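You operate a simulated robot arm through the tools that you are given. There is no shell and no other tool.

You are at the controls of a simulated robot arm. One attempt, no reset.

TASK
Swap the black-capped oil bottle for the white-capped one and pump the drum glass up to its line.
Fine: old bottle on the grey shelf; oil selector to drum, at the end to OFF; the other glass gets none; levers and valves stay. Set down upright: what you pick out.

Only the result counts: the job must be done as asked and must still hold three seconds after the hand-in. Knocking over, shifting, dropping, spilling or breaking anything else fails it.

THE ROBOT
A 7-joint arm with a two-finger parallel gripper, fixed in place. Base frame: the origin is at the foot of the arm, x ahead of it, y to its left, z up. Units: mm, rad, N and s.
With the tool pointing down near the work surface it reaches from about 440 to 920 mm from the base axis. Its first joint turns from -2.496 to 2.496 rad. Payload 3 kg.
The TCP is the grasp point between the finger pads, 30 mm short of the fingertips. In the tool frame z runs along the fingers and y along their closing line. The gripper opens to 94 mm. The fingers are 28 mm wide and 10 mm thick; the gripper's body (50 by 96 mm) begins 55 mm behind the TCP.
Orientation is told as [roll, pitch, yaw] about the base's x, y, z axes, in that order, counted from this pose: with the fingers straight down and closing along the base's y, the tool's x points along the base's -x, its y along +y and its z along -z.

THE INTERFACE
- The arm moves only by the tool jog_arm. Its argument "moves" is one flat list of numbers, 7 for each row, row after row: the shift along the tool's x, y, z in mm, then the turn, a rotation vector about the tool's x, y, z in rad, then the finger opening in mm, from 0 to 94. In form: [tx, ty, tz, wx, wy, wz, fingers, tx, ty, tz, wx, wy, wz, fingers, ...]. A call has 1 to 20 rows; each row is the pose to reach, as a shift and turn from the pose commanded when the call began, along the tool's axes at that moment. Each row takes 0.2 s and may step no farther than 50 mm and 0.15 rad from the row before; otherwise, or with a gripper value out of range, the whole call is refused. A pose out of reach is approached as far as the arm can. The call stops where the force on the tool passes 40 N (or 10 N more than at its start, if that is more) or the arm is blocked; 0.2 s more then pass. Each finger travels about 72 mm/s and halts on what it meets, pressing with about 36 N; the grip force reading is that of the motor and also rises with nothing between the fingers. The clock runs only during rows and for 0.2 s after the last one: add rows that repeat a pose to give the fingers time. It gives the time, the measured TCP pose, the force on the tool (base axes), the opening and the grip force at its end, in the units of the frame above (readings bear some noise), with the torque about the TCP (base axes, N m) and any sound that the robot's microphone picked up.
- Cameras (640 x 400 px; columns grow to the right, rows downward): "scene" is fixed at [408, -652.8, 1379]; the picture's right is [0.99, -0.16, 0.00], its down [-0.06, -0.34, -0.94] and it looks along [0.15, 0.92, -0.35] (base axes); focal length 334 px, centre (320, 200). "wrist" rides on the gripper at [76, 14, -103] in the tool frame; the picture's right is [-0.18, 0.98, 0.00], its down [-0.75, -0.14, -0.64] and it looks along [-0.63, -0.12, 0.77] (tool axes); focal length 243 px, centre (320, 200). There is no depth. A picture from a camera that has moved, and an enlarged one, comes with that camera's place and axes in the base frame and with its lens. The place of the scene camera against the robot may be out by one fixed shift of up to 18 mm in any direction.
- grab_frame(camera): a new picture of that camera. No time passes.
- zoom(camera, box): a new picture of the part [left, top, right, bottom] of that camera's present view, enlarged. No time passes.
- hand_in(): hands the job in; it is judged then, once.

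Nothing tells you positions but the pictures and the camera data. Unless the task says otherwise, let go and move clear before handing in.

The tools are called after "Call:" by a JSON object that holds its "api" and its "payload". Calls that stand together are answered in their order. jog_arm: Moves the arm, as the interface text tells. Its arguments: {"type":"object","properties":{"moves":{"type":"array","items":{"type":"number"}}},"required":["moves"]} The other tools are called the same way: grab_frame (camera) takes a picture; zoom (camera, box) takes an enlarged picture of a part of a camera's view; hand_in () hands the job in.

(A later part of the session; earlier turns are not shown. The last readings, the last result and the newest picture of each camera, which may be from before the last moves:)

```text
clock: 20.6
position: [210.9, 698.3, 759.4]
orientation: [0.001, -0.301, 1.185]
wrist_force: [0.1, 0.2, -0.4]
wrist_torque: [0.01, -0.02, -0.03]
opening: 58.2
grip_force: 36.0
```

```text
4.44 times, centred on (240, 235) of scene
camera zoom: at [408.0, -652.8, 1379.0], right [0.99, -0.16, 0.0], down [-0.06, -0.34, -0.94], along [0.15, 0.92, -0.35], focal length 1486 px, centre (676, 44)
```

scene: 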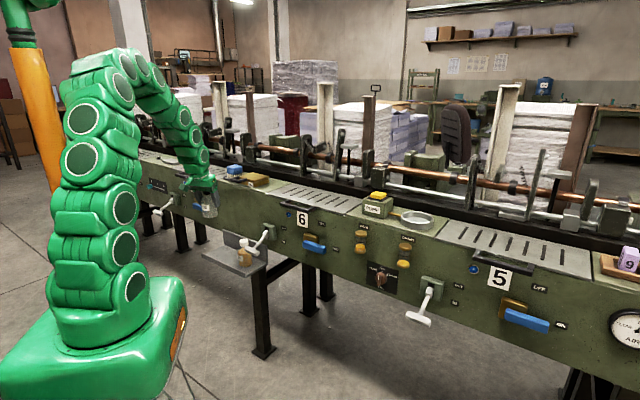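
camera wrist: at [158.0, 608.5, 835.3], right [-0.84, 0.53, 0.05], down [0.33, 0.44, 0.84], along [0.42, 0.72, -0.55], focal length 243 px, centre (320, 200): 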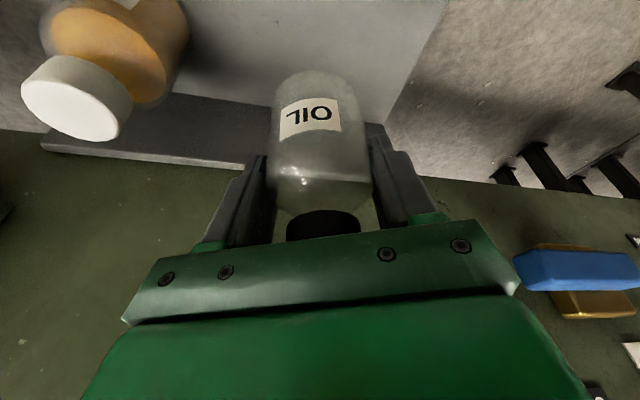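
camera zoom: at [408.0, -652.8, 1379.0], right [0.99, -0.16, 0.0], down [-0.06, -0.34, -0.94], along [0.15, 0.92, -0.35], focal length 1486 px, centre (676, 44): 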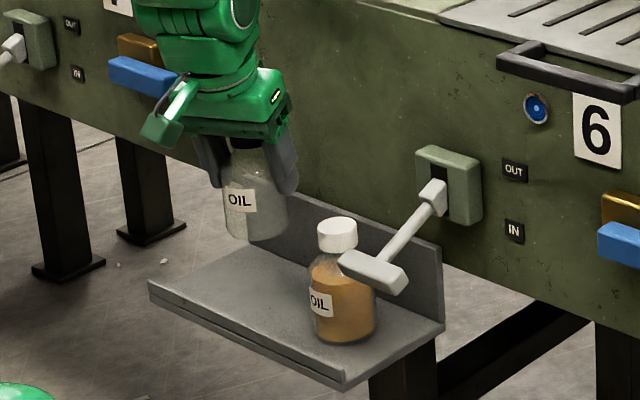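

The bottle is over the empty part of the shelf. I'll lower it to just above the expected contact height.

Call:
{"api": "jog_arm", "payload": {"moves": [5.9, 0, 19.1, 0, 0, 0, 40, 11.8, 0, 38.2, 0, 0, 0, 40, 17.4, 0, 56.4, 0, 0, 0, 40, 18.6, 0, 60.2, 0, 0, 0, 40]}}

Call:
{"api": "zoom", "payload": {"camera": "scene", "box": [200, 215, 290, 275]}}

Call:
{"api": "grab_frame", "payload": {"camera": "wrist"}}

```text
clock: 21.6
position: [208.7, 699.0, 697.3]
orientation: [0.0, -0.3, 1.185]
wrist_force: [0.4, 0.9, -0.7]
wrist_torque: [0.0, 0.01, -0.02]
opening: 58.1
grip_force: 36.4
```

```text
6.67 times, centred on (245, 245) of scene
camera zoom: at [408.0, -652.8, 1379.0], right [0.99, -0.16, 0.0], down [-0.06, -0.34, -0.94], along [0.15, 0.92, -0.35], focal length 2228 px, centre (820, -100)
```

zoom: 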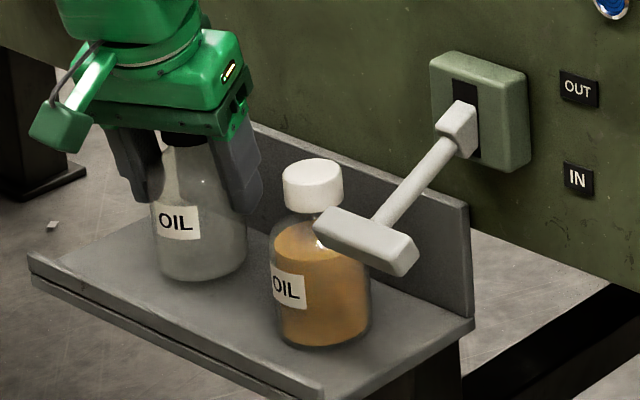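

```text
taken
camera wrist: at [157.5, 608.4, 772.2], right [-0.84, 0.53, 0.05], down [0.33, 0.44, 0.84], along [0.42, 0.72, -0.55], focal length 243 px, centre (320, 200)
```

wrist: 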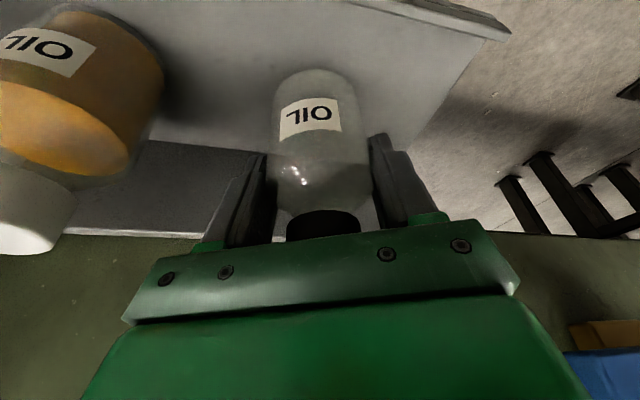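

No contact yet at z 697. I'll lower in fine steps until the force shows touchdown.

Call:
{"api": "jog_arm", "payload": {"moves": [0.6, 0, 1.9, 0, 0, 0, 40, 1.2, 0, 3.8, 0, 0, 0, 40, 1.2, 0, 3.8, 0, 0, 0, 40]}}

```text
clock: 22.4
position: [210.1, 698.6, 693.7]
orientation: [0.001, -0.299, 1.187]
wrist_force: [-0.4, 0.4, -0.8]
wrist_torque: [0.0, 0.01, -0.04]
opening: 58.1
grip_force: 36.2
```

Call:
{"api": "jog_arm", "payload": {"moves": [0.3, 0, 1, 0, 0, 0, 40, 0.6, 0, 1.9, 0, 0, 0, 40, 0.9, 0, 2.9, 0, 0, 0, 40]}}

Call:
{"api": "zoom", "payload": {"camera": "scene", "box": [200, 215, 290, 275]}}

```text
clock: 23.2
position: [209.7, 697.8, 691.2]
orientation: [0.001, -0.301, 1.185]
wrist_force: [-0.2, 0.7, -0.2]
wrist_torque: [0.03, -0.03, -0.03]
opening: 57.9
grip_force: 35.7
```

```text
6.67 times, centred on (245, 245) of scene
camera zoom: at [408.0, -652.8, 1379.0], right [0.99, -0.16, 0.0], down [-0.06, -0.34, -0.94], along [0.15, 0.92, -0.35], focal length 2228 px, centre (820, -100)
```

zoom: 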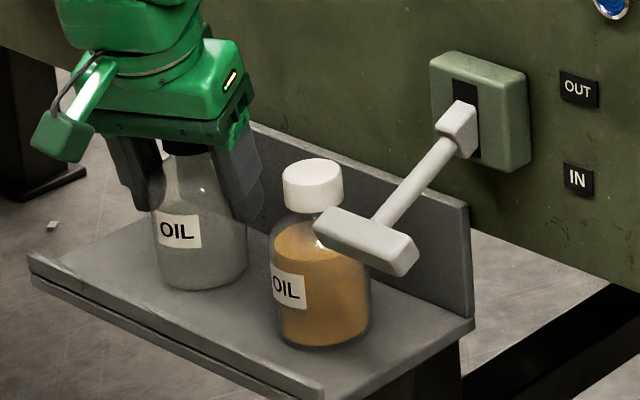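

Call:
{"api": "jog_arm", "payload": {"moves": [0.3, 0, 1, 0, 0, 0, 40, 0.6, 0, 1.9, 0, 0, 0, 40, 0.9, 0, 2.9, 0, 0, 0, 40]}}

```text
clock: 24.0
position: [211.2, 698.3, 689.6]
orientation: [-0.001, -0.302, 1.185]
wrist_force: [-0.8, -9.9, 29.1]
wrist_torque: [-0.5, -0.08, -0.01]
opening: 57.9
grip_force: 36.2
```

Touchdown at z about 689.5. I'll ease up about 1 mm to relieve the force and then check.

Call:
{"api": "jog_arm", "payload": {"moves": [-0.25, 0, -0.8, 0, 0, 0, 40, -0.35, 0, -1.1, 0, 0, 0, 40]}}

Call:
{"api": "zoom", "payload": {"camera": "scene", "box": [200, 215, 290, 275]}}

```text
clock: 24.6
position: [211.7, 699.2, 690.8]
orientation: [-0.001, -0.302, 1.184]
wrist_force: [0.3, 4.2, 13.1]
wrist_torque: [0.6, -0.14, 0.07]
opening: 58.0
grip_force: 35.9
```

```text
6.67 times, centred on (245, 245) of scene
camera zoom: at [408.0, -652.8, 1379.0], right [0.99, -0.16, 0.0], down [-0.06, -0.34, -0.94], along [0.15, 0.92, -0.35], focal length 2228 px, centre (820, -100)
```

zoom: 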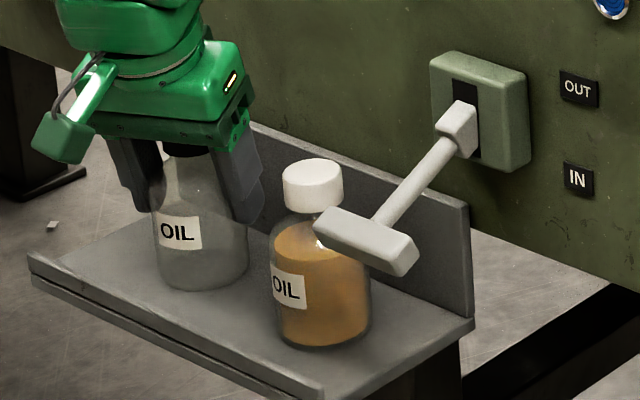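

Call:
{"api": "jog_arm", "payload": {"moves": [-0.3, 0, -0.8, 0, 0, 0, 40, -0.3, 0, -0.8, 0, 0, 0, 40]}}

```text
clock: 25.2
position: [211.0, 697.5, 690.5]
orientation: [0.0, -0.298, 1.185]
wrist_force: [0.1, 0.6, 3.9]
wrist_torque: [0.16, -0.03, 0.0]
opening: 58.3
grip_force: 36.0
```

The load is nearly zero now. I'll open gently and check that the bottle stands.

Call:
{"api": "jog_arm", "payload": {"moves": [0, 0, 0, 0, 0, 0, 60, 0, 0, 0, 0, 0, 0, 66, 0, 0, 0, 0, 0, 0, 76, 0, 0, 0, 0, 0, 0, 84, 0, 0, 0, 0, 0, 0, 84]}}

Call:
{"api": "grab_frame", "payload": {"camera": "wrist"}}

Call:
{"api": "zoom", "payload": {"camera": "scene", "box": [200, 215, 290, 275]}}

```text
clock: 26.4
position: [209.2, 697.7, 689.6]
orientation: [0.0, -0.3, 1.187]
wrist_force: [-0.2, -0.4, 0.2]
wrist_torque: [0.0, 0.0, -0.02]
opening: 83.8
grip_force: 0.1
```

```text
taken
camera wrist: at [158.1, 607.6, 765.5], right [-0.84, 0.53, 0.05], down [0.33, 0.44, 0.84], along [0.42, 0.72, -0.55], focal length 243 px, centre (320, 200)
```

wrist: 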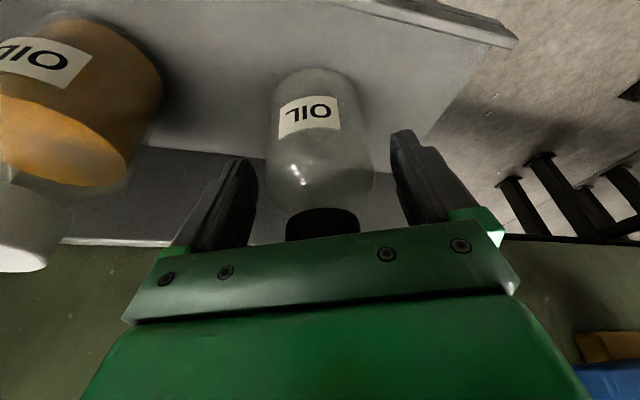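

```text
6.67 times, centred on (245, 245) of scene
camera zoom: at [408.0, -652.8, 1379.0], right [0.99, -0.16, 0.0], down [-0.06, -0.34, -0.94], along [0.15, 0.92, -0.35], focal length 2228 px, centre (820, -100)
```

zoom: 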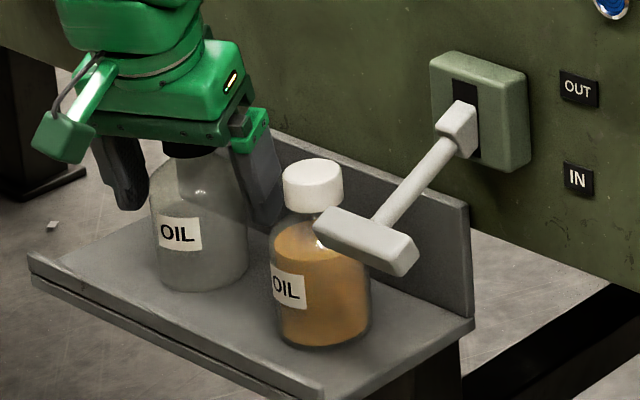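

The black bottle stands on the shelf. I'll lift straight off it and move above the white-capped bottle for a precise look.

Call:
{"api": "jog_arm", "payload": {"moves": [-8.1, 0, -26.3, 0, 0, 0, 84, -16.2, 0, -52.5, 0, 0, 0, 84, -24.4, 0, -78.8, 0, 0, 0, 84, -32.5, 0, -105.1, 0, 0, 0, 84, -20, -27.2, -109, 0, 0, 0, 84, -7.5, -54.5, -112.9, 0, 0, 0, 84, 5.1, -81.7, -116.7, 0, 0, 0, 84, 17.6, -108.9, -120.6, 0, 0, 0, 84]}}

Call:
{"api": "grab_frame", "payload": {"camera": "wrist"}}

Call:
{"api": "zoom", "payload": {"camera": "wrist", "box": [200, 20, 440, 170]}}

Call:
{"api": "zoom", "payload": {"camera": "scene", "box": [200, 200, 290, 275]}}

```text
clock: 28.2
position: [291.0, 606.9, 799.7]
orientation: [-0.001, -0.299, 1.185]
wrist_force: [0.5, -0.2, 0.1]
wrist_torque: [-0.03, -0.02, -0.01]
opening: 83.7
grip_force: 0.0
```

```text
taken
camera wrist: at [239.2, 517.6, 875.5], right [-0.84, 0.53, 0.05], down [0.33, 0.44, 0.84], along [0.42, 0.72, -0.55], focal length 243 px, centre (320, 200)
```

wrist: 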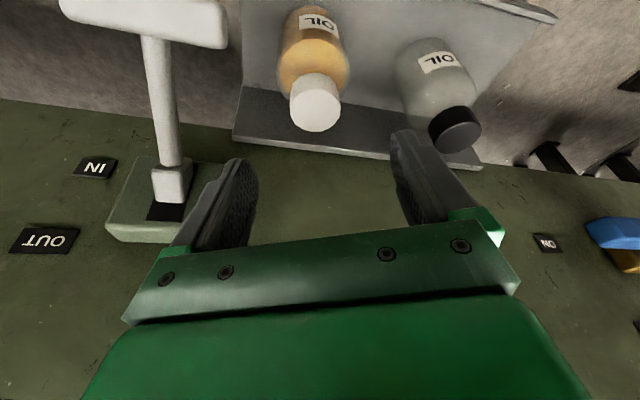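

```text
2.67 times, centred on (320, 95) of wrist
camera zoom: at [239.2, 517.6, 875.5], right [-0.84, 0.53, 0.05], down [0.33, 0.44, 0.84], along [0.42, 0.72, -0.55], focal length 647 px, centre (320, 480)
```

zoom: 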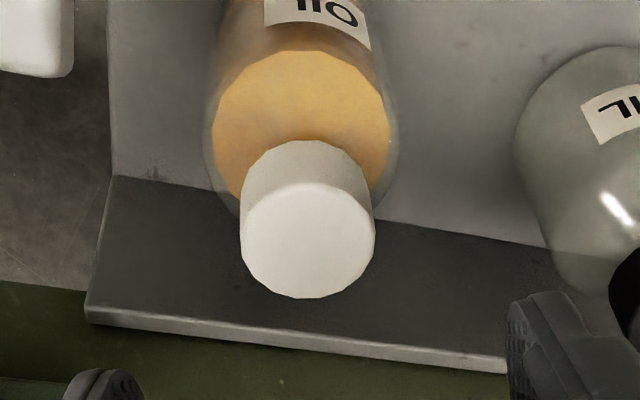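

```text
5.33 times, centred on (245, 238) of scene
camera zoom: at [408.0, -652.8, 1379.0], right [0.99, -0.16, 0.0], down [-0.06, -0.34, -0.94], along [0.15, 0.92, -0.35], focal length 1783 px, centre (720, 0)
```

zoom: 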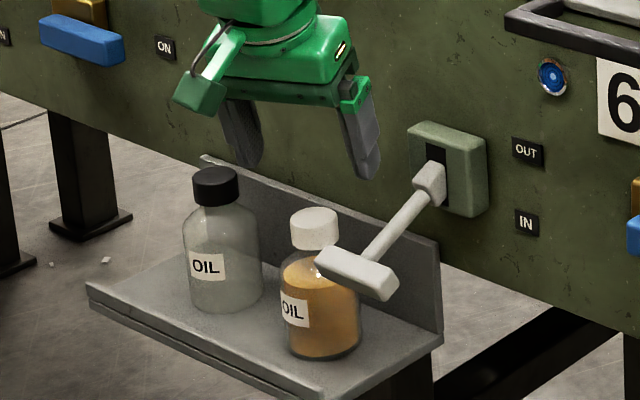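

The white bottle is centred at about (292, 610). I'll descend around its body, keeping clear of lever 6's T-bar.

Call:
{"api": "jog_arm", "payload": {"moves": [5.8, 0.1, 20.8, 0, 0, 0, 80, 11.6, 0.2, 41.5, 0, 0, 0, 80, 17.3, 0.3, 62.3, 0, 0, 0, 80, 23.1, 0.4, 83, 0, 0, 0, 80]}}

Call:
{"api": "grab_frame", "payload": {"camera": "wrist"}}

Call:
{"api": "zoom", "payload": {"camera": "scene", "box": [200, 205, 290, 280]}}

```text
clock: 29.2
position: [290.2, 610.4, 713.9]
orientation: [-0.001, -0.301, 1.184]
wrist_force: [0.9, 0.5, 0.5]
wrist_torque: [-0.01, -0.02, -0.02]
opening: 80.2
grip_force: 0.1
```

```text
taken
camera wrist: at [238.3, 520.5, 789.3], right [-0.84, 0.53, 0.05], down [0.33, 0.44, 0.84], along [0.42, 0.72, -0.55], focal length 243 px, centre (320, 200)
```

wrist: 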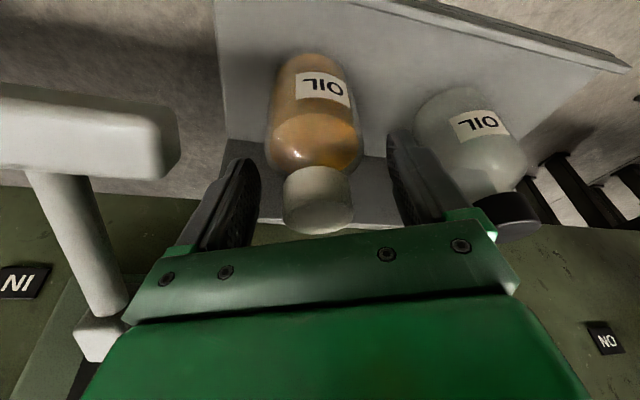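

```text
5.33 times, centred on (245, 242) of scene
camera zoom: at [408.0, -652.8, 1379.0], right [0.99, -0.16, 0.0], down [-0.06, -0.34, -0.94], along [0.15, 0.92, -0.35], focal length 1783 px, centre (720, -27)
```

zoom: 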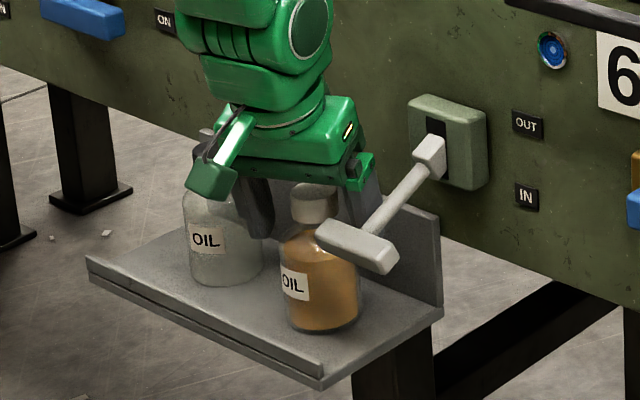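

There's clear space all round. I'll go the last 21 mm down and then close on the body.

Call:
{"api": "jog_arm", "payload": {"moves": [3.1, 0, 10, 0, 0, 0, 80, 6.2, 0, 20, 0, 0, 0, 80, 6.2, 0, 20, 0, 0, 0, 66, 6.2, 0, 20, 0, 0, 0, 50, 6.2, 0, 20, 0, 0, 0, 40, 6.2, 0, 20, 0, 0, 0, 40]}}

Call:
{"api": "grab_frame", "payload": {"camera": "wrist"}}

Call:
{"api": "zoom", "payload": {"camera": "scene", "box": [200, 205, 290, 280]}}

```text
clock: 30.6
position: [292.2, 610.8, 693.3]
orientation: [0.002, -0.299, 1.185]
wrist_force: [0.1, 0.6, 1.5]
wrist_torque: [0.02, 0.02, 0.03]
opening: 57.4
grip_force: 35.7
```

```text
taken
camera wrist: at [239.1, 520.5, 768.3], right [-0.84, 0.53, 0.05], down [0.33, 0.44, 0.84], along [0.42, 0.72, -0.55], focal length 243 px, centre (320, 200)
```

wrist: 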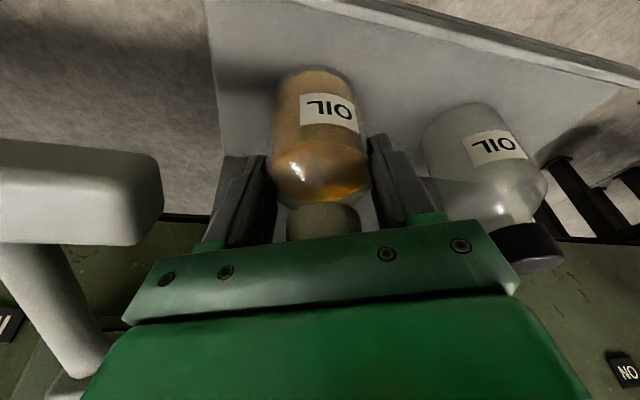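

```text
5.33 times, centred on (245, 242) of scene
camera zoom: at [408.0, -652.8, 1379.0], right [0.99, -0.16, 0.0], down [-0.06, -0.34, -0.94], along [0.15, 0.92, -0.35], focal length 1783 px, centre (720, -27)
```

zoom: 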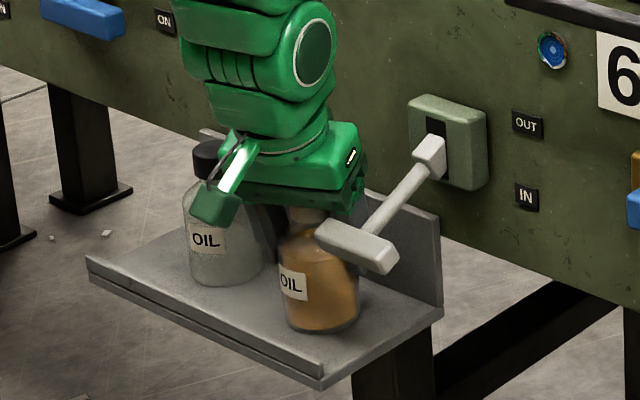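

The white bottle is gripped at 57.4 mm. I'll lift slowly, straight up.

Call:
{"api": "jog_arm", "payload": {"moves": [-1.5, 0, -4.8, 0, 0, 0, 40, -3, 0, -9.6, 0, 0, 0, 40, -5.9, 0, -19.1, 0, 0, 0, 40, -8.9, 0, -28.7, 0, 0, 0, 40, -11.8, 0, -38.2, 0, 0, 0, 40, -14.8, 0, -47.8, 0, 0, 0, 40]}}

Call:
{"api": "grab_frame", "payload": {"camera": "wrist"}}

Call:
{"api": "zoom", "payload": {"camera": "scene", "box": [200, 190, 290, 265]}}

```text
clock: 32.0
position: [290.5, 609.0, 743.3]
orientation: [0.0, -0.299, 1.183]
wrist_force: [-0.4, 0.2, -0.5]
wrist_torque: [0.0, 0.0, 0.02]
opening: 57.5
grip_force: 35.8
```

```text
taken
camera wrist: at [239.0, 519.9, 818.4], right [-0.84, 0.53, 0.05], down [0.33, 0.44, 0.84], along [0.42, 0.72, -0.55], focal length 243 px, centre (320, 200)
```

wrist: 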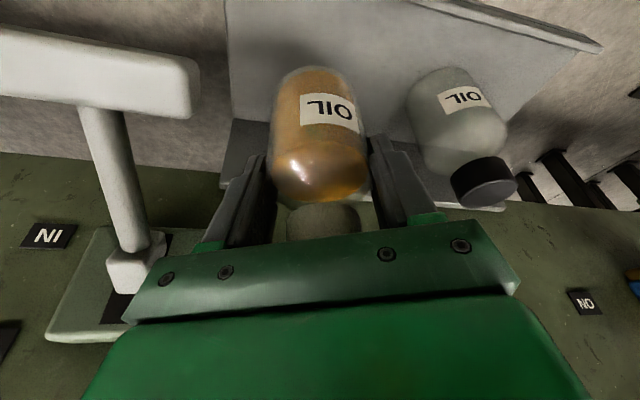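

```text
5.33 times, centred on (245, 228) of scene
camera zoom: at [408.0, -652.8, 1379.0], right [0.99, -0.16, 0.0], down [-0.06, -0.34, -0.94], along [0.15, 0.92, -0.35], focal length 1783 px, centre (720, 53)
```

zoom: 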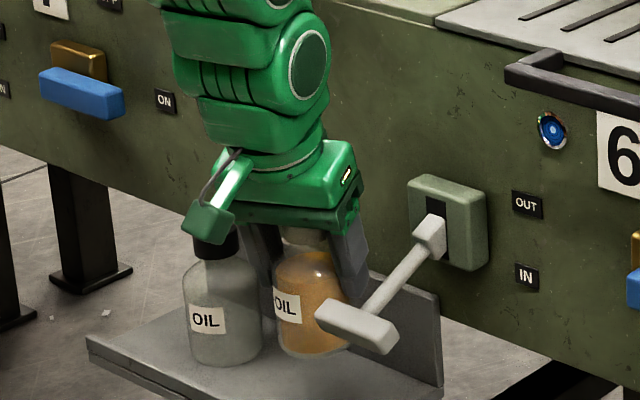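

It's lifted and upright. I'll raise it clear of the T-bar and draw it back from the machine.

Call:
{"api": "jog_arm", "payload": {"moves": [-7.4, 0, -23.9, 0, 0, 0, 40, -14.8, 0, -47.8, 0, 0, 0, 40, -22.2, 0, -71.6, 0, 0, 0, 40, -29.6, 0, -95.5, 0, 0, 0, 40, -22, 7.3, -129.3, 0, 0, 0, 40, -14.3, 14.6, -163.1, 0, 0, 0, 40, -6.7, 21.9, -196.8, 0, 0, 0, 40, 0.9, 29.2, -230.6, 0, 0, 0, 40]}}

Call:
{"api": "grab_frame", "payload": {"camera": "wrist"}}

Call:
{"api": "grab_frame", "payload": {"camera": "scene"}}

```text
clock: 33.8
position: [238.2, 555.6, 962.4]
orientation: [0.001, -0.298, 1.186]
wrist_force: [-0.3, -0.9, -0.3]
wrist_torque: [0.01, 0.0, -0.01]
opening: 57.2
grip_force: 35.9
```

```text
taken
camera wrist: at [185.8, 465.6, 1037.5], right [-0.84, 0.53, 0.05], down [0.33, 0.44, 0.84], along [0.42, 0.72, -0.55], focal length 243 px, centre (320, 200)
```

wrist: 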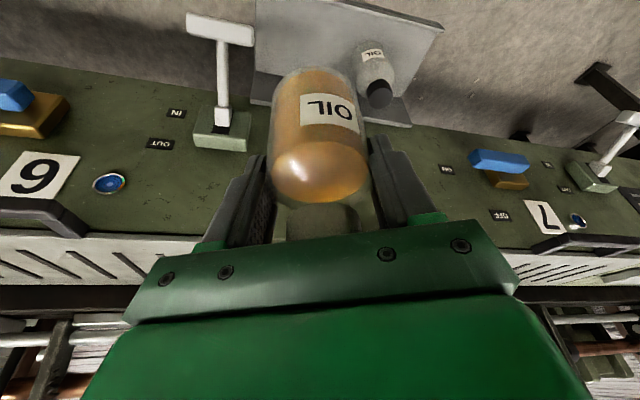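

```text
taken
```

scene: 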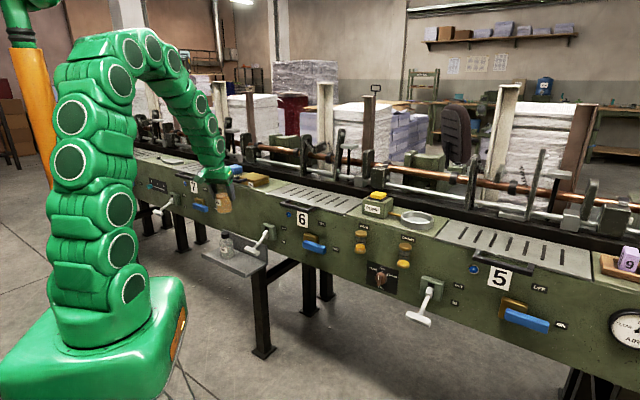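

The white bottle is high and clear. I'll swing right toward the ring while turning the yaw back to 45°.

Call:
{"api": "jog_arm", "payload": {"moves": [9.2, -31.1, -15, 0.013, 0, 0.042, 40, 18.5, -62.2, -29.9, 0.026, 0, 0.085, 40, 27.7, -93.2, -44.9, 0.039, 0, 0.127, 40, 37, -124.3, -59.8, 0.053, 0, 0.17, 40, 46.2, -155.4, -74.8, 0.066, 0, 0.212, 40, 55.5, -186.5, -89.7, 0.079, 0, 0.255, 40, 64.7, -217.5, -104.7, 0.092, 0, 0.297, 40, 74, -248.6, -119.7, 0.105, 0, 0.34, 40, 83.2, -279.7, -134.6, 0.118, 0, 0.382, 40, 83.2, -279.7, -134.6, 0.118, 0, 0.382, 40]}}

Call:
{"api": "grab_frame", "payload": {"camera": "scene"}}

```text
clock: 36.0
position: [454.0, 340.2, 1066.4]
orientation: [0.001, -0.3, 0.785]
wrist_force: [-0.3, -0.4, -0.7]
wrist_torque: [0.01, -0.01, -0.02]
opening: 57.4
grip_force: 35.9
```

```text
taken
```

scene: 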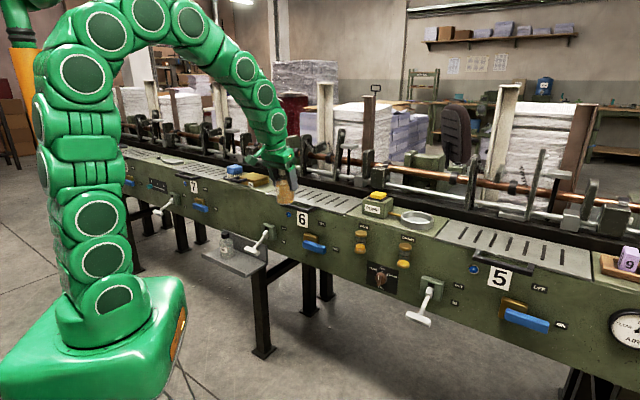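

Next I go right to U 433 and then forward until the bottle is nearly over the ring.

Call:
{"api": "jog_arm", "payload": {"moves": [0, -39.2, 0, 0, 0, 0, 40, 0, -78.4, 0, 0, 0, 0, 40, 0, -117.6, 0, 0, 0, 0, 40, 0, -156.8, 0, 0, 0, 0, 40, 0, -196, 0, 0, 0, 0, 40, 0, -235.2, 0, 0, 0, 0, 40, 0, -274.4, 0, 0, 0, 0, 40, 0, -313.6, 0, 0, 0, 0, 40, 0, -352.5, 0, 0, 0, 0, 40, -38.2, -352.5, 11.8, 0, 0, 0, 40, -76.4, -352.5, 23.6, 0, 0, 0, 40, -114.6, -352.5, 35.5, 0, 0, 0, 40, -152.8, -352.5, 47.3, 0, 0, 0, 40, -152.8, -352.5, 47.3, 0, 0, 0, 40]}}

Call:
{"api": "grab_frame", "payload": {"camera": "wrist"}}

Call:
{"api": "zoom", "payload": {"camera": "scene", "box": [360, 150, 480, 240]}}

```text
clock: 39.0
position: [816.2, 208.2, 1069.5]
orientation: [0.0, -0.301, 0.787]
wrist_force: [0.3, 0.0, -1.1]
wrist_torque: [-0.02, -0.01, -0.01]
opening: 57.3
grip_force: 36.4
```

```text
taken
camera wrist: at [732.7, 145.3, 1144.5], right [-0.57, 0.82, 0.05], down [0.47, 0.27, 0.84], along [0.67, 0.5, -0.55], focal length 243 px, centre (320, 200)
```

wrist: 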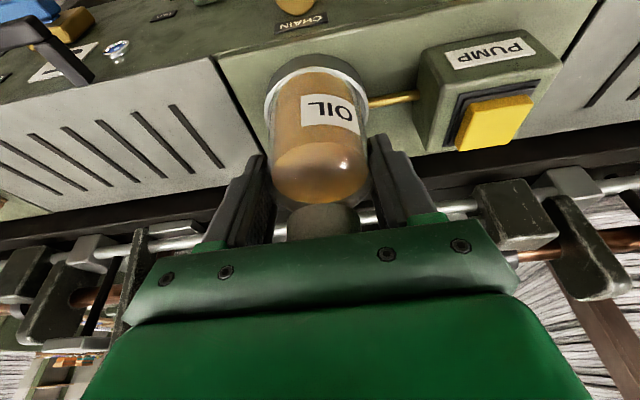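

```text
4.44 times, centred on (420, 195) of scene
camera zoom: at [408.0, -652.8, 1379.0], right [0.99, -0.16, 0.0], down [-0.06, -0.34, -0.94], along [0.15, 0.92, -0.35], focal length 1486 px, centre (-124, 222)
```

zoom: 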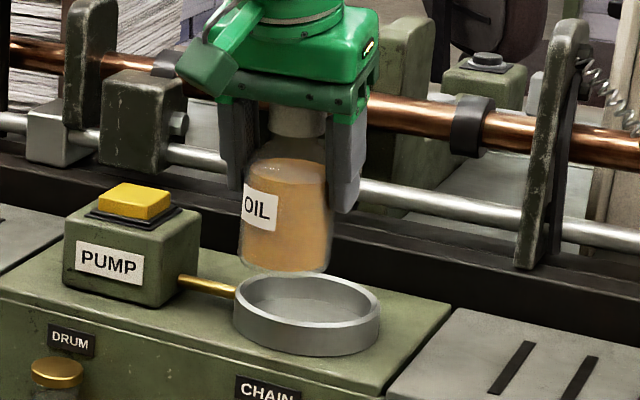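

The bottle is just in front of the ring. I'll zoom in to fix the ring centre before moving over it.

Call:
{"api": "zoom", "payload": {"camera": "wrist", "box": [240, 30, 400, 130]}}

Call:
{"api": "zoom", "payload": {"camera": "scene", "box": [395, 190, 455, 235]}}

```text
4.00 times, centred on (320, 80) of wrist
camera zoom: at [732.7, 145.3, 1144.5], right [-0.57, 0.82, 0.05], down [0.47, 0.27, 0.84], along [0.67, 0.5, -0.55], focal length 970 px, centre (320, 680)
```

zoom: 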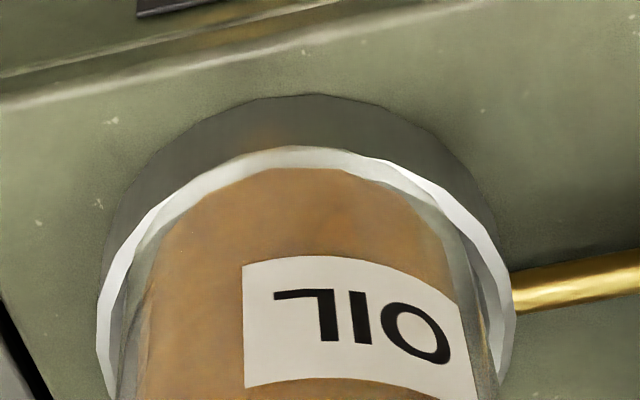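

```text
8.89 times, centred on (425, 212) of scene
camera zoom: at [408.0, -652.8, 1379.0], right [0.99, -0.16, 0.0], down [-0.06, -0.34, -0.94], along [0.15, 0.92, -0.35], focal length 2971 px, centre (-613, 89)
```

zoom: 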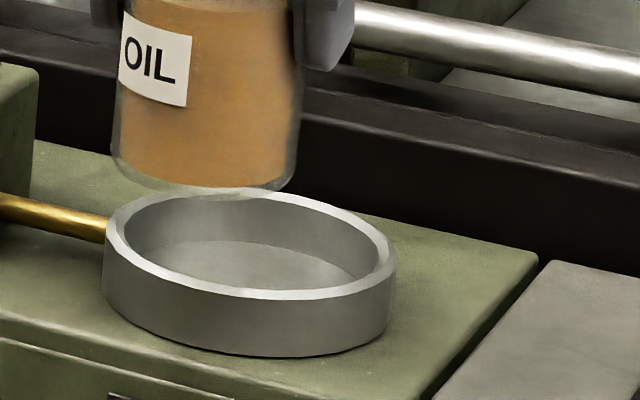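

The ring centre is about U 433, V 767 and its rim top is at z 958. I'll move over the centre, still above the rim, and check.

Call:
{"api": "jog_arm", "payload": {"moves": [-14, -0.4, 4.3, 0, 0, 0, 40, -28, -0.7, 8.7, 0, 0, 0, 40, -42, -1, 13, 0, 0, 0, 40, -42, -1, 13, 0, 0, 0, 40]}}

Call:
{"api": "grab_frame", "payload": {"camera": "wrist"}}

Call:
{"api": "zoom", "payload": {"camera": "scene", "box": [380, 160, 460, 220]}}

```text
clock: 40.0
position: [847.9, 236.4, 1067.4]
orientation: [0.0, -0.3, 0.785]
wrist_force: [-0.1, -0.4, -1.1]
wrist_torque: [-0.01, -0.03, -0.01]
opening: 57.2
grip_force: 36.1
```

```text
taken
camera wrist: at [765.2, 173.8, 1143.4], right [-0.57, 0.82, 0.05], down [0.47, 0.27, 0.84], along [0.67, 0.5, -0.55], focal length 243 px, centre (320, 200)
```

wrist: 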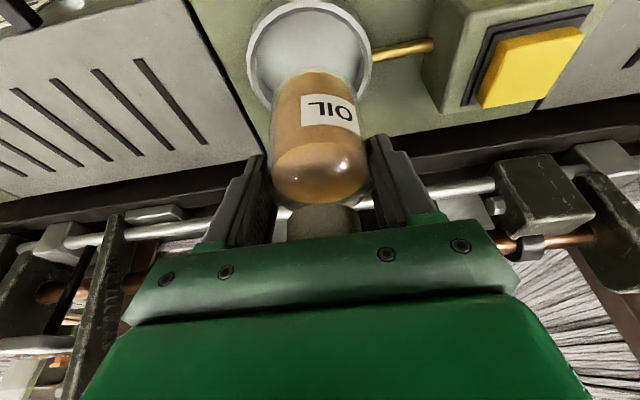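

```text
6.67 times, centred on (420, 190) of scene
camera zoom: at [408.0, -652.8, 1379.0], right [0.99, -0.16, 0.0], down [-0.06, -0.34, -0.94], along [0.15, 0.92, -0.35], focal length 2228 px, centre (-347, 267)
```

zoom: 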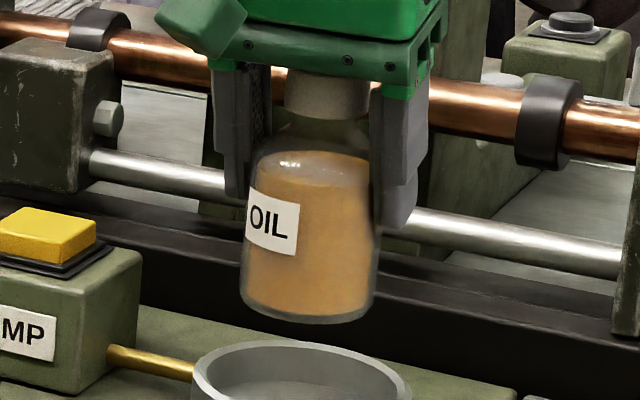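

It's centred over the ring. I'll lower it to about 8 mm above the expected seating height.

Call:
{"api": "jog_arm", "payload": {"moves": [3.5, 0, 11.2, 0, 0, 0, 40, 7, 0, 22.5, 0, 0, 0, 40, 10.4, 0, 33.7, 0, 0, 0, 40, 13.3, 0, 43, 0, 0, 0, 40, 13.3, 0, 43, 0, 0, 0, 40]}}

Call:
{"api": "grab_frame", "payload": {"camera": "wrist"}}

Call:
{"api": "zoom", "payload": {"camera": "scene", "box": [380, 170, 460, 230]}}

```text
clock: 41.2
position: [847.2, 234.9, 1023.2]
orientation: [-0.001, -0.3, 0.784]
wrist_force: [-0.2, 0.8, -0.7]
wrist_torque: [0.01, 0.0, -0.01]
opening: 57.6
grip_force: 35.7
```

```text
taken
camera wrist: at [764.1, 172.8, 1098.0], right [-0.57, 0.82, 0.05], down [0.48, 0.27, 0.84], along [0.67, 0.5, -0.55], focal length 243 px, centre (320, 200)
```

wrist: 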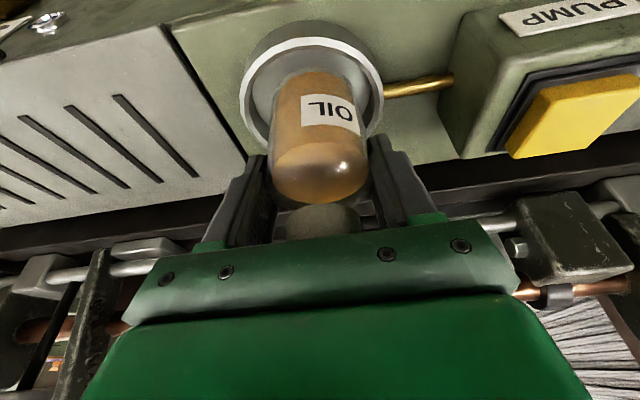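

```text
6.67 times, centred on (420, 200) of scene
camera zoom: at [408.0, -652.8, 1379.0], right [0.99, -0.16, 0.0], down [-0.06, -0.34, -0.94], along [0.15, 0.92, -0.35], focal length 2228 px, centre (-347, 200)
```

zoom: 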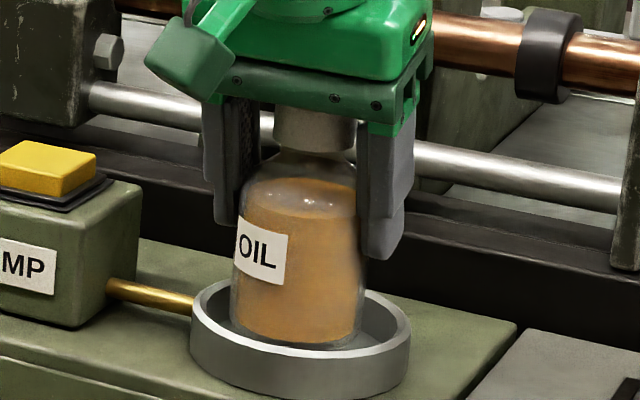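

The bottle is inside the ring. I'll lower it in fine steps to find the floor.

Call:
{"api": "jog_arm", "payload": {"moves": [0.9, 0, 2.9, 0, 0, 0, 40, 1.8, 0, 5.7, 0, 0, 0, 40, 2.1, 0, 6.7, 0, 0, 0, 40, 2.4, 0, 7.6, 0, 0, 0, 40]}}

```text
clock: 42.2
position: [847.0, 236.0, 1013.8]
orientation: [-0.001, -0.301, 0.786]
wrist_force: [0.4, -0.5, -1.1]
wrist_torque: [0.02, -0.01, 0.0]
opening: 57.2
grip_force: 36.2
```

Call:
{"api": "jog_arm", "payload": {"moves": [0.3, 0, 1, 0, 0, 0, 40, 0.6, 0, 1.9, 0, 0, 0, 40]}}

```text
clock: 42.8
position: [846.9, 235.4, 1012.6]
orientation: [0.001, -0.3, 0.787]
wrist_force: [-0.2, -1.3, 0.0]
wrist_torque: [0.03, -0.01, 0.01]
opening: 57.6
grip_force: 36.2
```

Call:
{"api": "jog_arm", "payload": {"moves": [0.3, 0, 1, 0, 0, 0, 40, 0.6, 0, 1.9, 0, 0, 0, 40]}}

```text
clock: 43.4
position: [846.5, 235.8, 1012.1]
orientation: [-0.002, -0.305, 0.785]
wrist_force: [-2.1, -2.6, 17.2]
wrist_torque: [-0.14, 0.28, -0.02]
opening: 57.4
grip_force: 36.3
```

Touchdown. I'll ease off slightly and open.

Call:
{"api": "jog_arm", "payload": {"moves": [-0.3, 0, -0.9, 0, 0, 0, 40, -0.3, 0, -0.9, 0, 0, 0, 40, -0.3, 0, -0.9, 0, 0, 0, 59, -0.3, 0, -0.9, 0, 0, 0, 66, -0.3, 0, -0.9, 0, 0, 0, 76, -0.3, 0, -0.9, 0, 0, 0, 88, -0.3, 0, -0.9, 0, 0, 0, 88]}}

Call:
{"api": "grab_frame", "payload": {"camera": "wrist"}}

Call:
{"api": "zoom", "payload": {"camera": "scene", "box": [380, 170, 460, 230]}}

```text
clock: 45.0
position: [847.7, 235.9, 1011.2]
orientation: [0.002, -0.302, 0.788]
wrist_force: [0.0, 0.2, -0.1]
wrist_torque: [-0.02, 0.01, -0.02]
opening: 88.1
grip_force: 0.0
```

```text
taken
camera wrist: at [763.4, 173.6, 1086.1], right [-0.57, 0.82, 0.05], down [0.47, 0.28, 0.84], along [0.67, 0.5, -0.55], focal length 243 px, centre (320, 200)
```

wrist: 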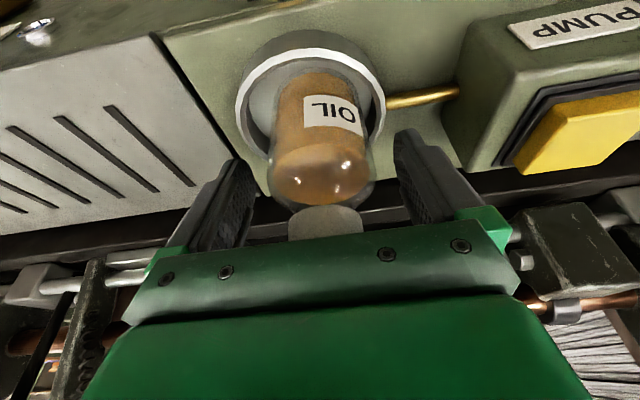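

```text
6.67 times, centred on (420, 200) of scene
camera zoom: at [408.0, -652.8, 1379.0], right [0.99, -0.16, 0.0], down [-0.06, -0.34, -0.94], along [0.15, 0.92, -0.35], focal length 2228 px, centre (-347, 200)
```

zoom: 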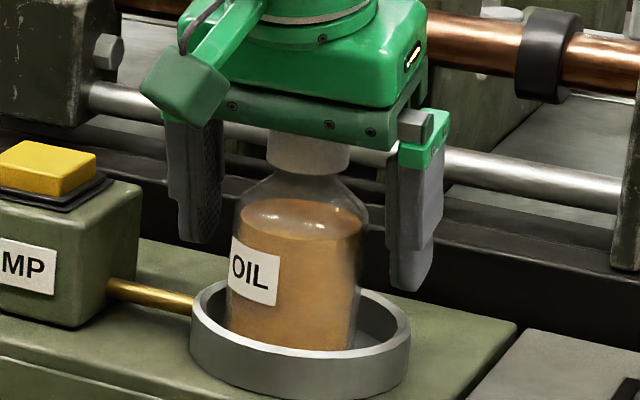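

The white bottle stands in the ring. I'll lift straight off it and look at it from above.

Call:
{"api": "jog_arm", "payload": {"moves": [-6.6, 0, -21.5, 0, 0, 0, 90, -13.3, 0, -43, 0, 0, 0, 90, -20, 0, -64.5, 0, 0, 0, 90, -26.6, 0, -86, 0, 0, 0, 90, 11.6, 0, -97.8, 0, 0, 0, 90, 49.8, 0, -109.6, 0, 0, 0, 90]}}

Call:
{"api": "grab_frame", "payload": {"camera": "wrist"}}

Call:
{"api": "zoom", "payload": {"camera": "scene", "box": [340, 170, 460, 245]}}

Call:
{"api": "zoom", "payload": {"camera": "wrist", "box": [240, 50, 400, 170]}}

```text
clock: 46.4
position: [790.7, 178.1, 1101.6]
orientation: [-0.001, -0.3, 0.786]
wrist_force: [-0.1, 0.8, -1.1]
wrist_torque: [0.0, -0.01, 0.0]
opening: 90.1
grip_force: 0.1
```

```text
taken
camera wrist: at [706.8, 115.3, 1177.0], right [-0.57, 0.82, 0.05], down [0.47, 0.28, 0.84], along [0.67, 0.5, -0.55], focal length 243 px, centre (320, 200)
```

wrist: 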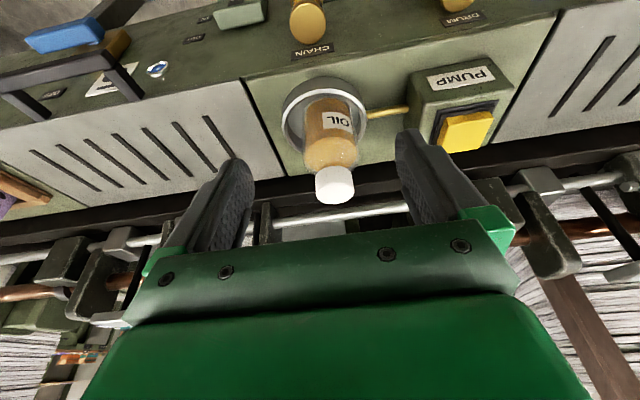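

```text
5.33 times, centred on (400, 208) of scene
camera zoom: at [408.0, -652.8, 1379.0], right [0.99, -0.16, 0.0], down [-0.06, -0.34, -0.94], along [0.15, 0.92, -0.35], focal length 1783 px, centre (-107, 160)
```

zoom: 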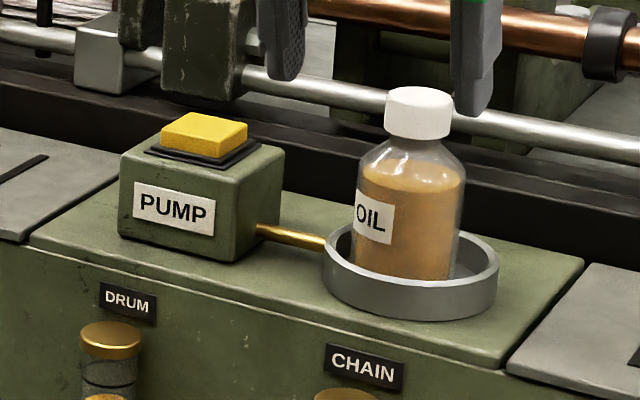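

```text
3.33 times, centred on (320, 110) of wrist
camera zoom: at [706.8, 115.3, 1177.0], right [-0.57, 0.82, 0.05], down [0.47, 0.28, 0.84], along [0.67, 0.5, -0.55], focal length 809 px, centre (320, 500)
```

zoom: 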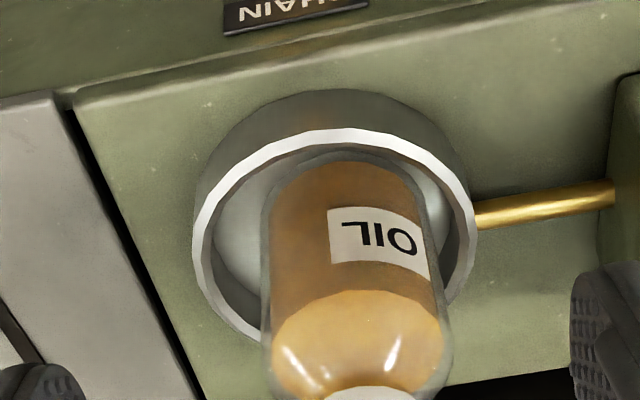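

The bottle is in the ring, perhaps a little off centre. I'll measure its position more precisely.

Call:
{"api": "zoom", "payload": {"camera": "wrist", "box": [280, 140, 380, 210]}}

Call:
{"api": "zoom", "payload": {"camera": "scene", "box": [395, 180, 445, 235]}}

```text
5.71 times, centred on (330, 175) of wrist
camera zoom: at [706.8, 115.3, 1177.0], right [-0.57, 0.82, 0.05], down [0.47, 0.28, 0.84], along [0.67, 0.5, -0.55], focal length 1386 px, centre (263, 343)
```

zoom: 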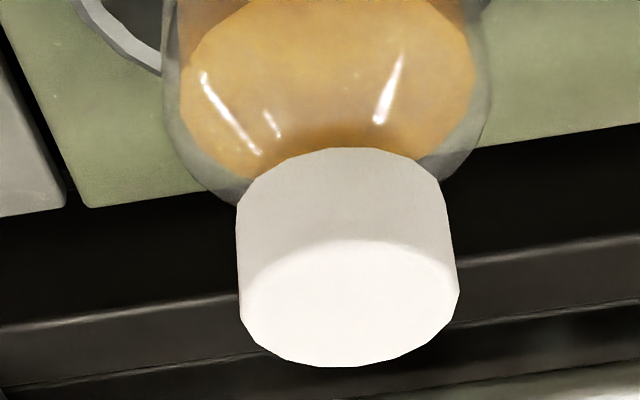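

```text
7.27 times, centred on (420, 208) of scene
camera zoom: at [408.0, -652.8, 1379.0], right [0.99, -0.16, 0.0], down [-0.06, -0.34, -0.94], along [0.15, 0.92, -0.35], focal length 2431 px, centre (-407, 146)
```

zoom: 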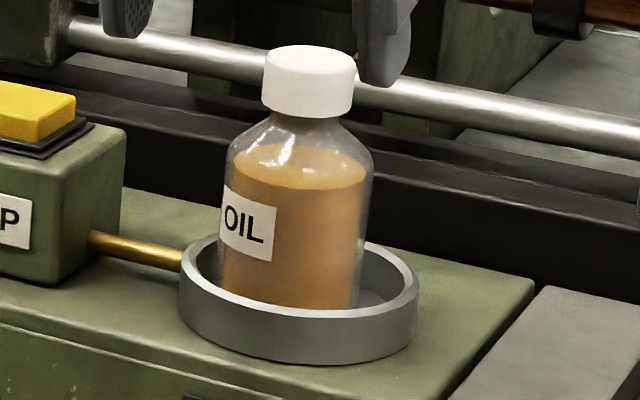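

The bottle is about 6 mm off the ring's centre and well seated. Next I draw back and tilt the tool toward horizontal for the selector.

Call:
{"api": "jog_arm", "payload": {"moves": [38.2, 0, -11.8, 0, 0, 0, 80, 76.4, 0, -23.6, 0, 0, 0, 60, 114.6, 0, -35.5, 0, 0, 0, 40, 139.5, 15, -43.1, 0, -0.1, 0, 40, 149.8, 30, -9.7, 0, -0.24, 0, 40, 161.7, 45, 28.5, 0, -0.38, 0, 40, 173.5, 60, 66.8, 0, -0.52, 0, 40, 185.3, 72.5, 105, 0, -0.66, 0, 40, 198.6, 72.5, 148, 0, -0.8, 0, 40, 198.6, 72.5, 148, 0, -0.9, 0, 40, 198.6, 72.5, 148, 0, -0.9, 0, 40]}}

Call:
{"api": "grab_frame", "payload": {"camera": "wrist"}}

Call:
{"api": "grab_frame", "payload": {"camera": "scene"}}

```text
clock: 48.8
position: [635.6, 126.1, 901.2]
orientation: [0.001, -1.203, 0.783]
wrist_force: [0.2, 0.1, 0.0]
wrist_torque: [-0.04, 0.01, 0.02]
opening: 39.9
grip_force: 0.1
```

```text
taken
camera wrist: at [538.0, 50.5, 867.5], right [-0.65, 0.74, 0.17], down [-0.13, -0.33, 0.93], along [0.75, 0.58, 0.31], focal length 243 px, centre (320, 200)
```

wrist: 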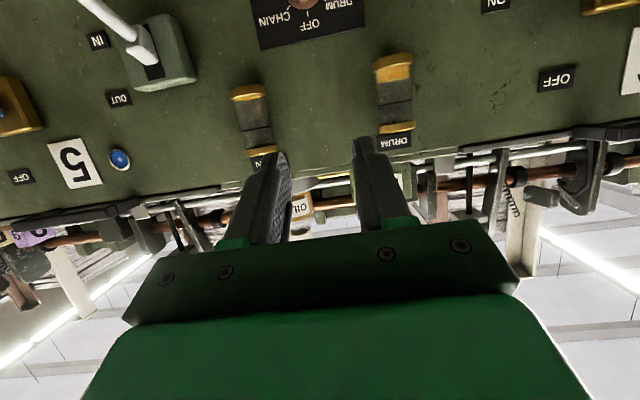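

```text
taken
```

scene: 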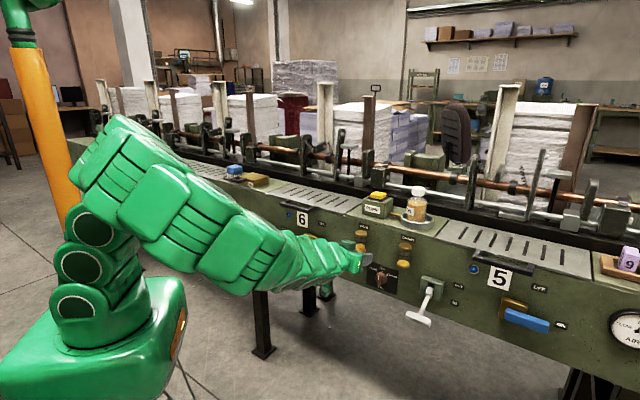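

The tool is nearly horizontal and faces the panel. I'll zoom in on the selector and the glasses.

Call:
{"api": "zoom", "payload": {"camera": "wrist", "box": [220, 0, 440, 160]}}

Call:
{"api": "zoom", "payload": {"camera": "scene", "box": [340, 220, 440, 300]}}

```text
2.50 times, centred on (330, 80) of wrist
camera zoom: at [538.0, 50.5, 867.5], right [-0.65, 0.74, 0.17], down [-0.13, -0.33, 0.93], along [0.75, 0.58, 0.31], focal length 606 px, centre (295, 500)
```

zoom: 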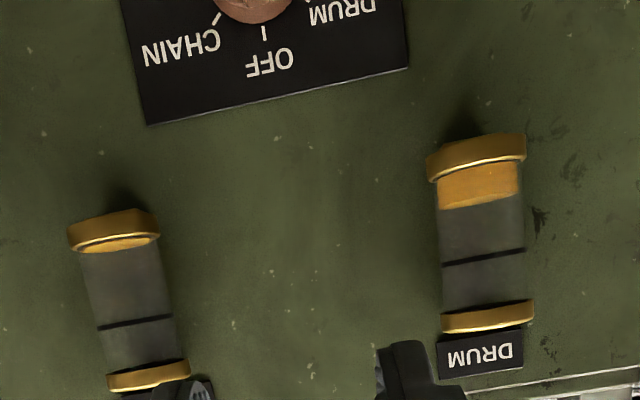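

```text
5.00 times, centred on (390, 260) of scene
camera zoom: at [408.0, -652.8, 1379.0], right [0.99, -0.16, 0.0], down [-0.06, -0.34, -0.94], along [0.15, 0.92, -0.35], focal length 1671 px, centre (-30, -100)
```

zoom: 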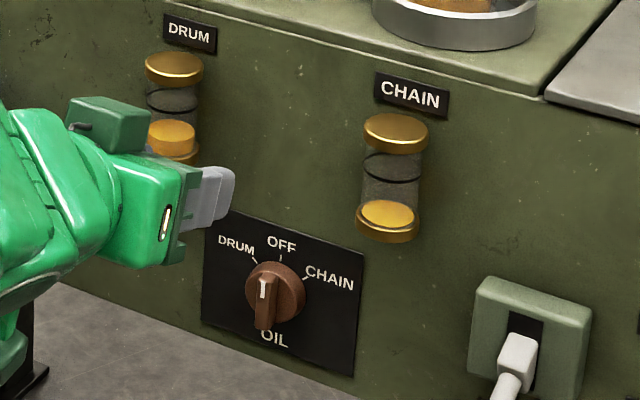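

The selector clearly points at OFF. The drum glass is about a quarter full with its line higher up. I'll lower to knob height and make the tool horizontal.

Call:
{"api": "jog_arm", "payload": {"moves": [24.6, 0, 20.5, 0, -0.074, 0, 40, 49.3, 0, 41, 0, -0.148, 0, 40, 73.9, 0, 61.6, 0, -0.222, 0, 40, 98.6, 0, 82.1, 0, -0.296, 0, 40, 123.2, 0, 102.6, 0, -0.37, 0, 40, 123.2, 0, 102.6, 0, -0.37, 0, 40]}}

Call:
{"api": "grab_frame", "payload": {"camera": "wrist"}}

Call:
{"api": "grab_frame", "payload": {"camera": "scene"}}

```text
clock: 50.2
position: [672.0, 161.8, 749.0]
orientation: [-2.772, -1.572, -2.723]
wrist_force: [0.1, 0.0, -0.1]
wrist_torque: [-0.04, 0.01, 0.03]
opening: 40.0
grip_force: 0.0
```

```text
taken
camera wrist: at [589.6, 99.8, 674.3], right [-0.7, 0.69, 0.18], down [-0.35, -0.55, 0.75], along [0.63, 0.46, 0.63], focal length 243 px, centre (320, 200)
```

wrist: 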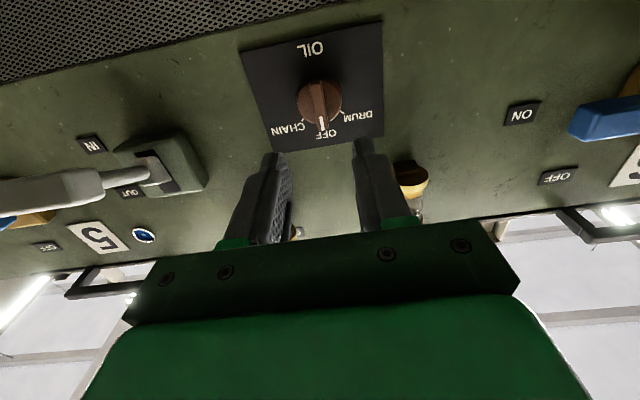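

```text
taken
```

scene: 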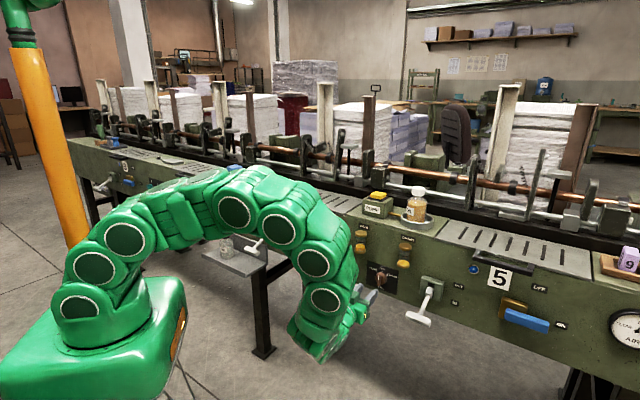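

The tool is horizontal at knob height. I'll zoom in on the selector to line up with it.

Call:
{"api": "zoom", "payload": {"camera": "wrist", "box": [240, 30, 400, 150]}}

Call:
{"api": "zoom", "payload": {"camera": "scene", "box": [340, 240, 430, 310]}}

```text
3.33 times, centred on (320, 90) of wrist
camera zoom: at [589.6, 99.8, 674.3], right [-0.7, 0.69, 0.18], down [-0.35, -0.55, 0.75], along [0.63, 0.46, 0.63], focal length 809 px, centre (320, 567)
```

zoom: 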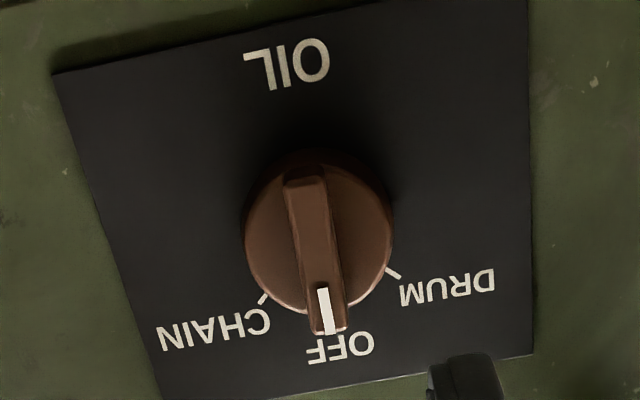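

```text
5.71 times, centred on (385, 275) of scene
camera zoom: at [408.0, -652.8, 1379.0], right [0.99, -0.16, 0.0], down [-0.06, -0.34, -0.94], along [0.15, 0.92, -0.35], focal length 1910 px, centre (-51, -229)
```

zoom: 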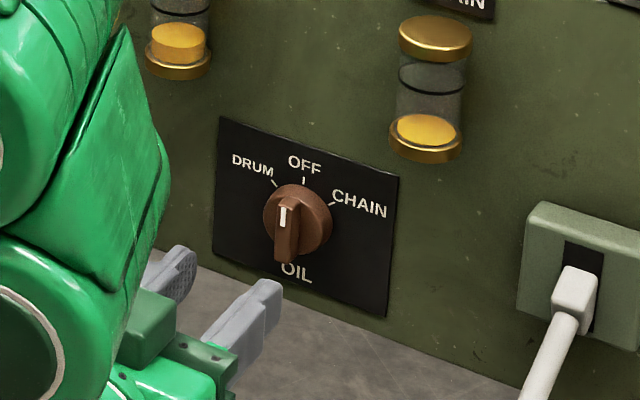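

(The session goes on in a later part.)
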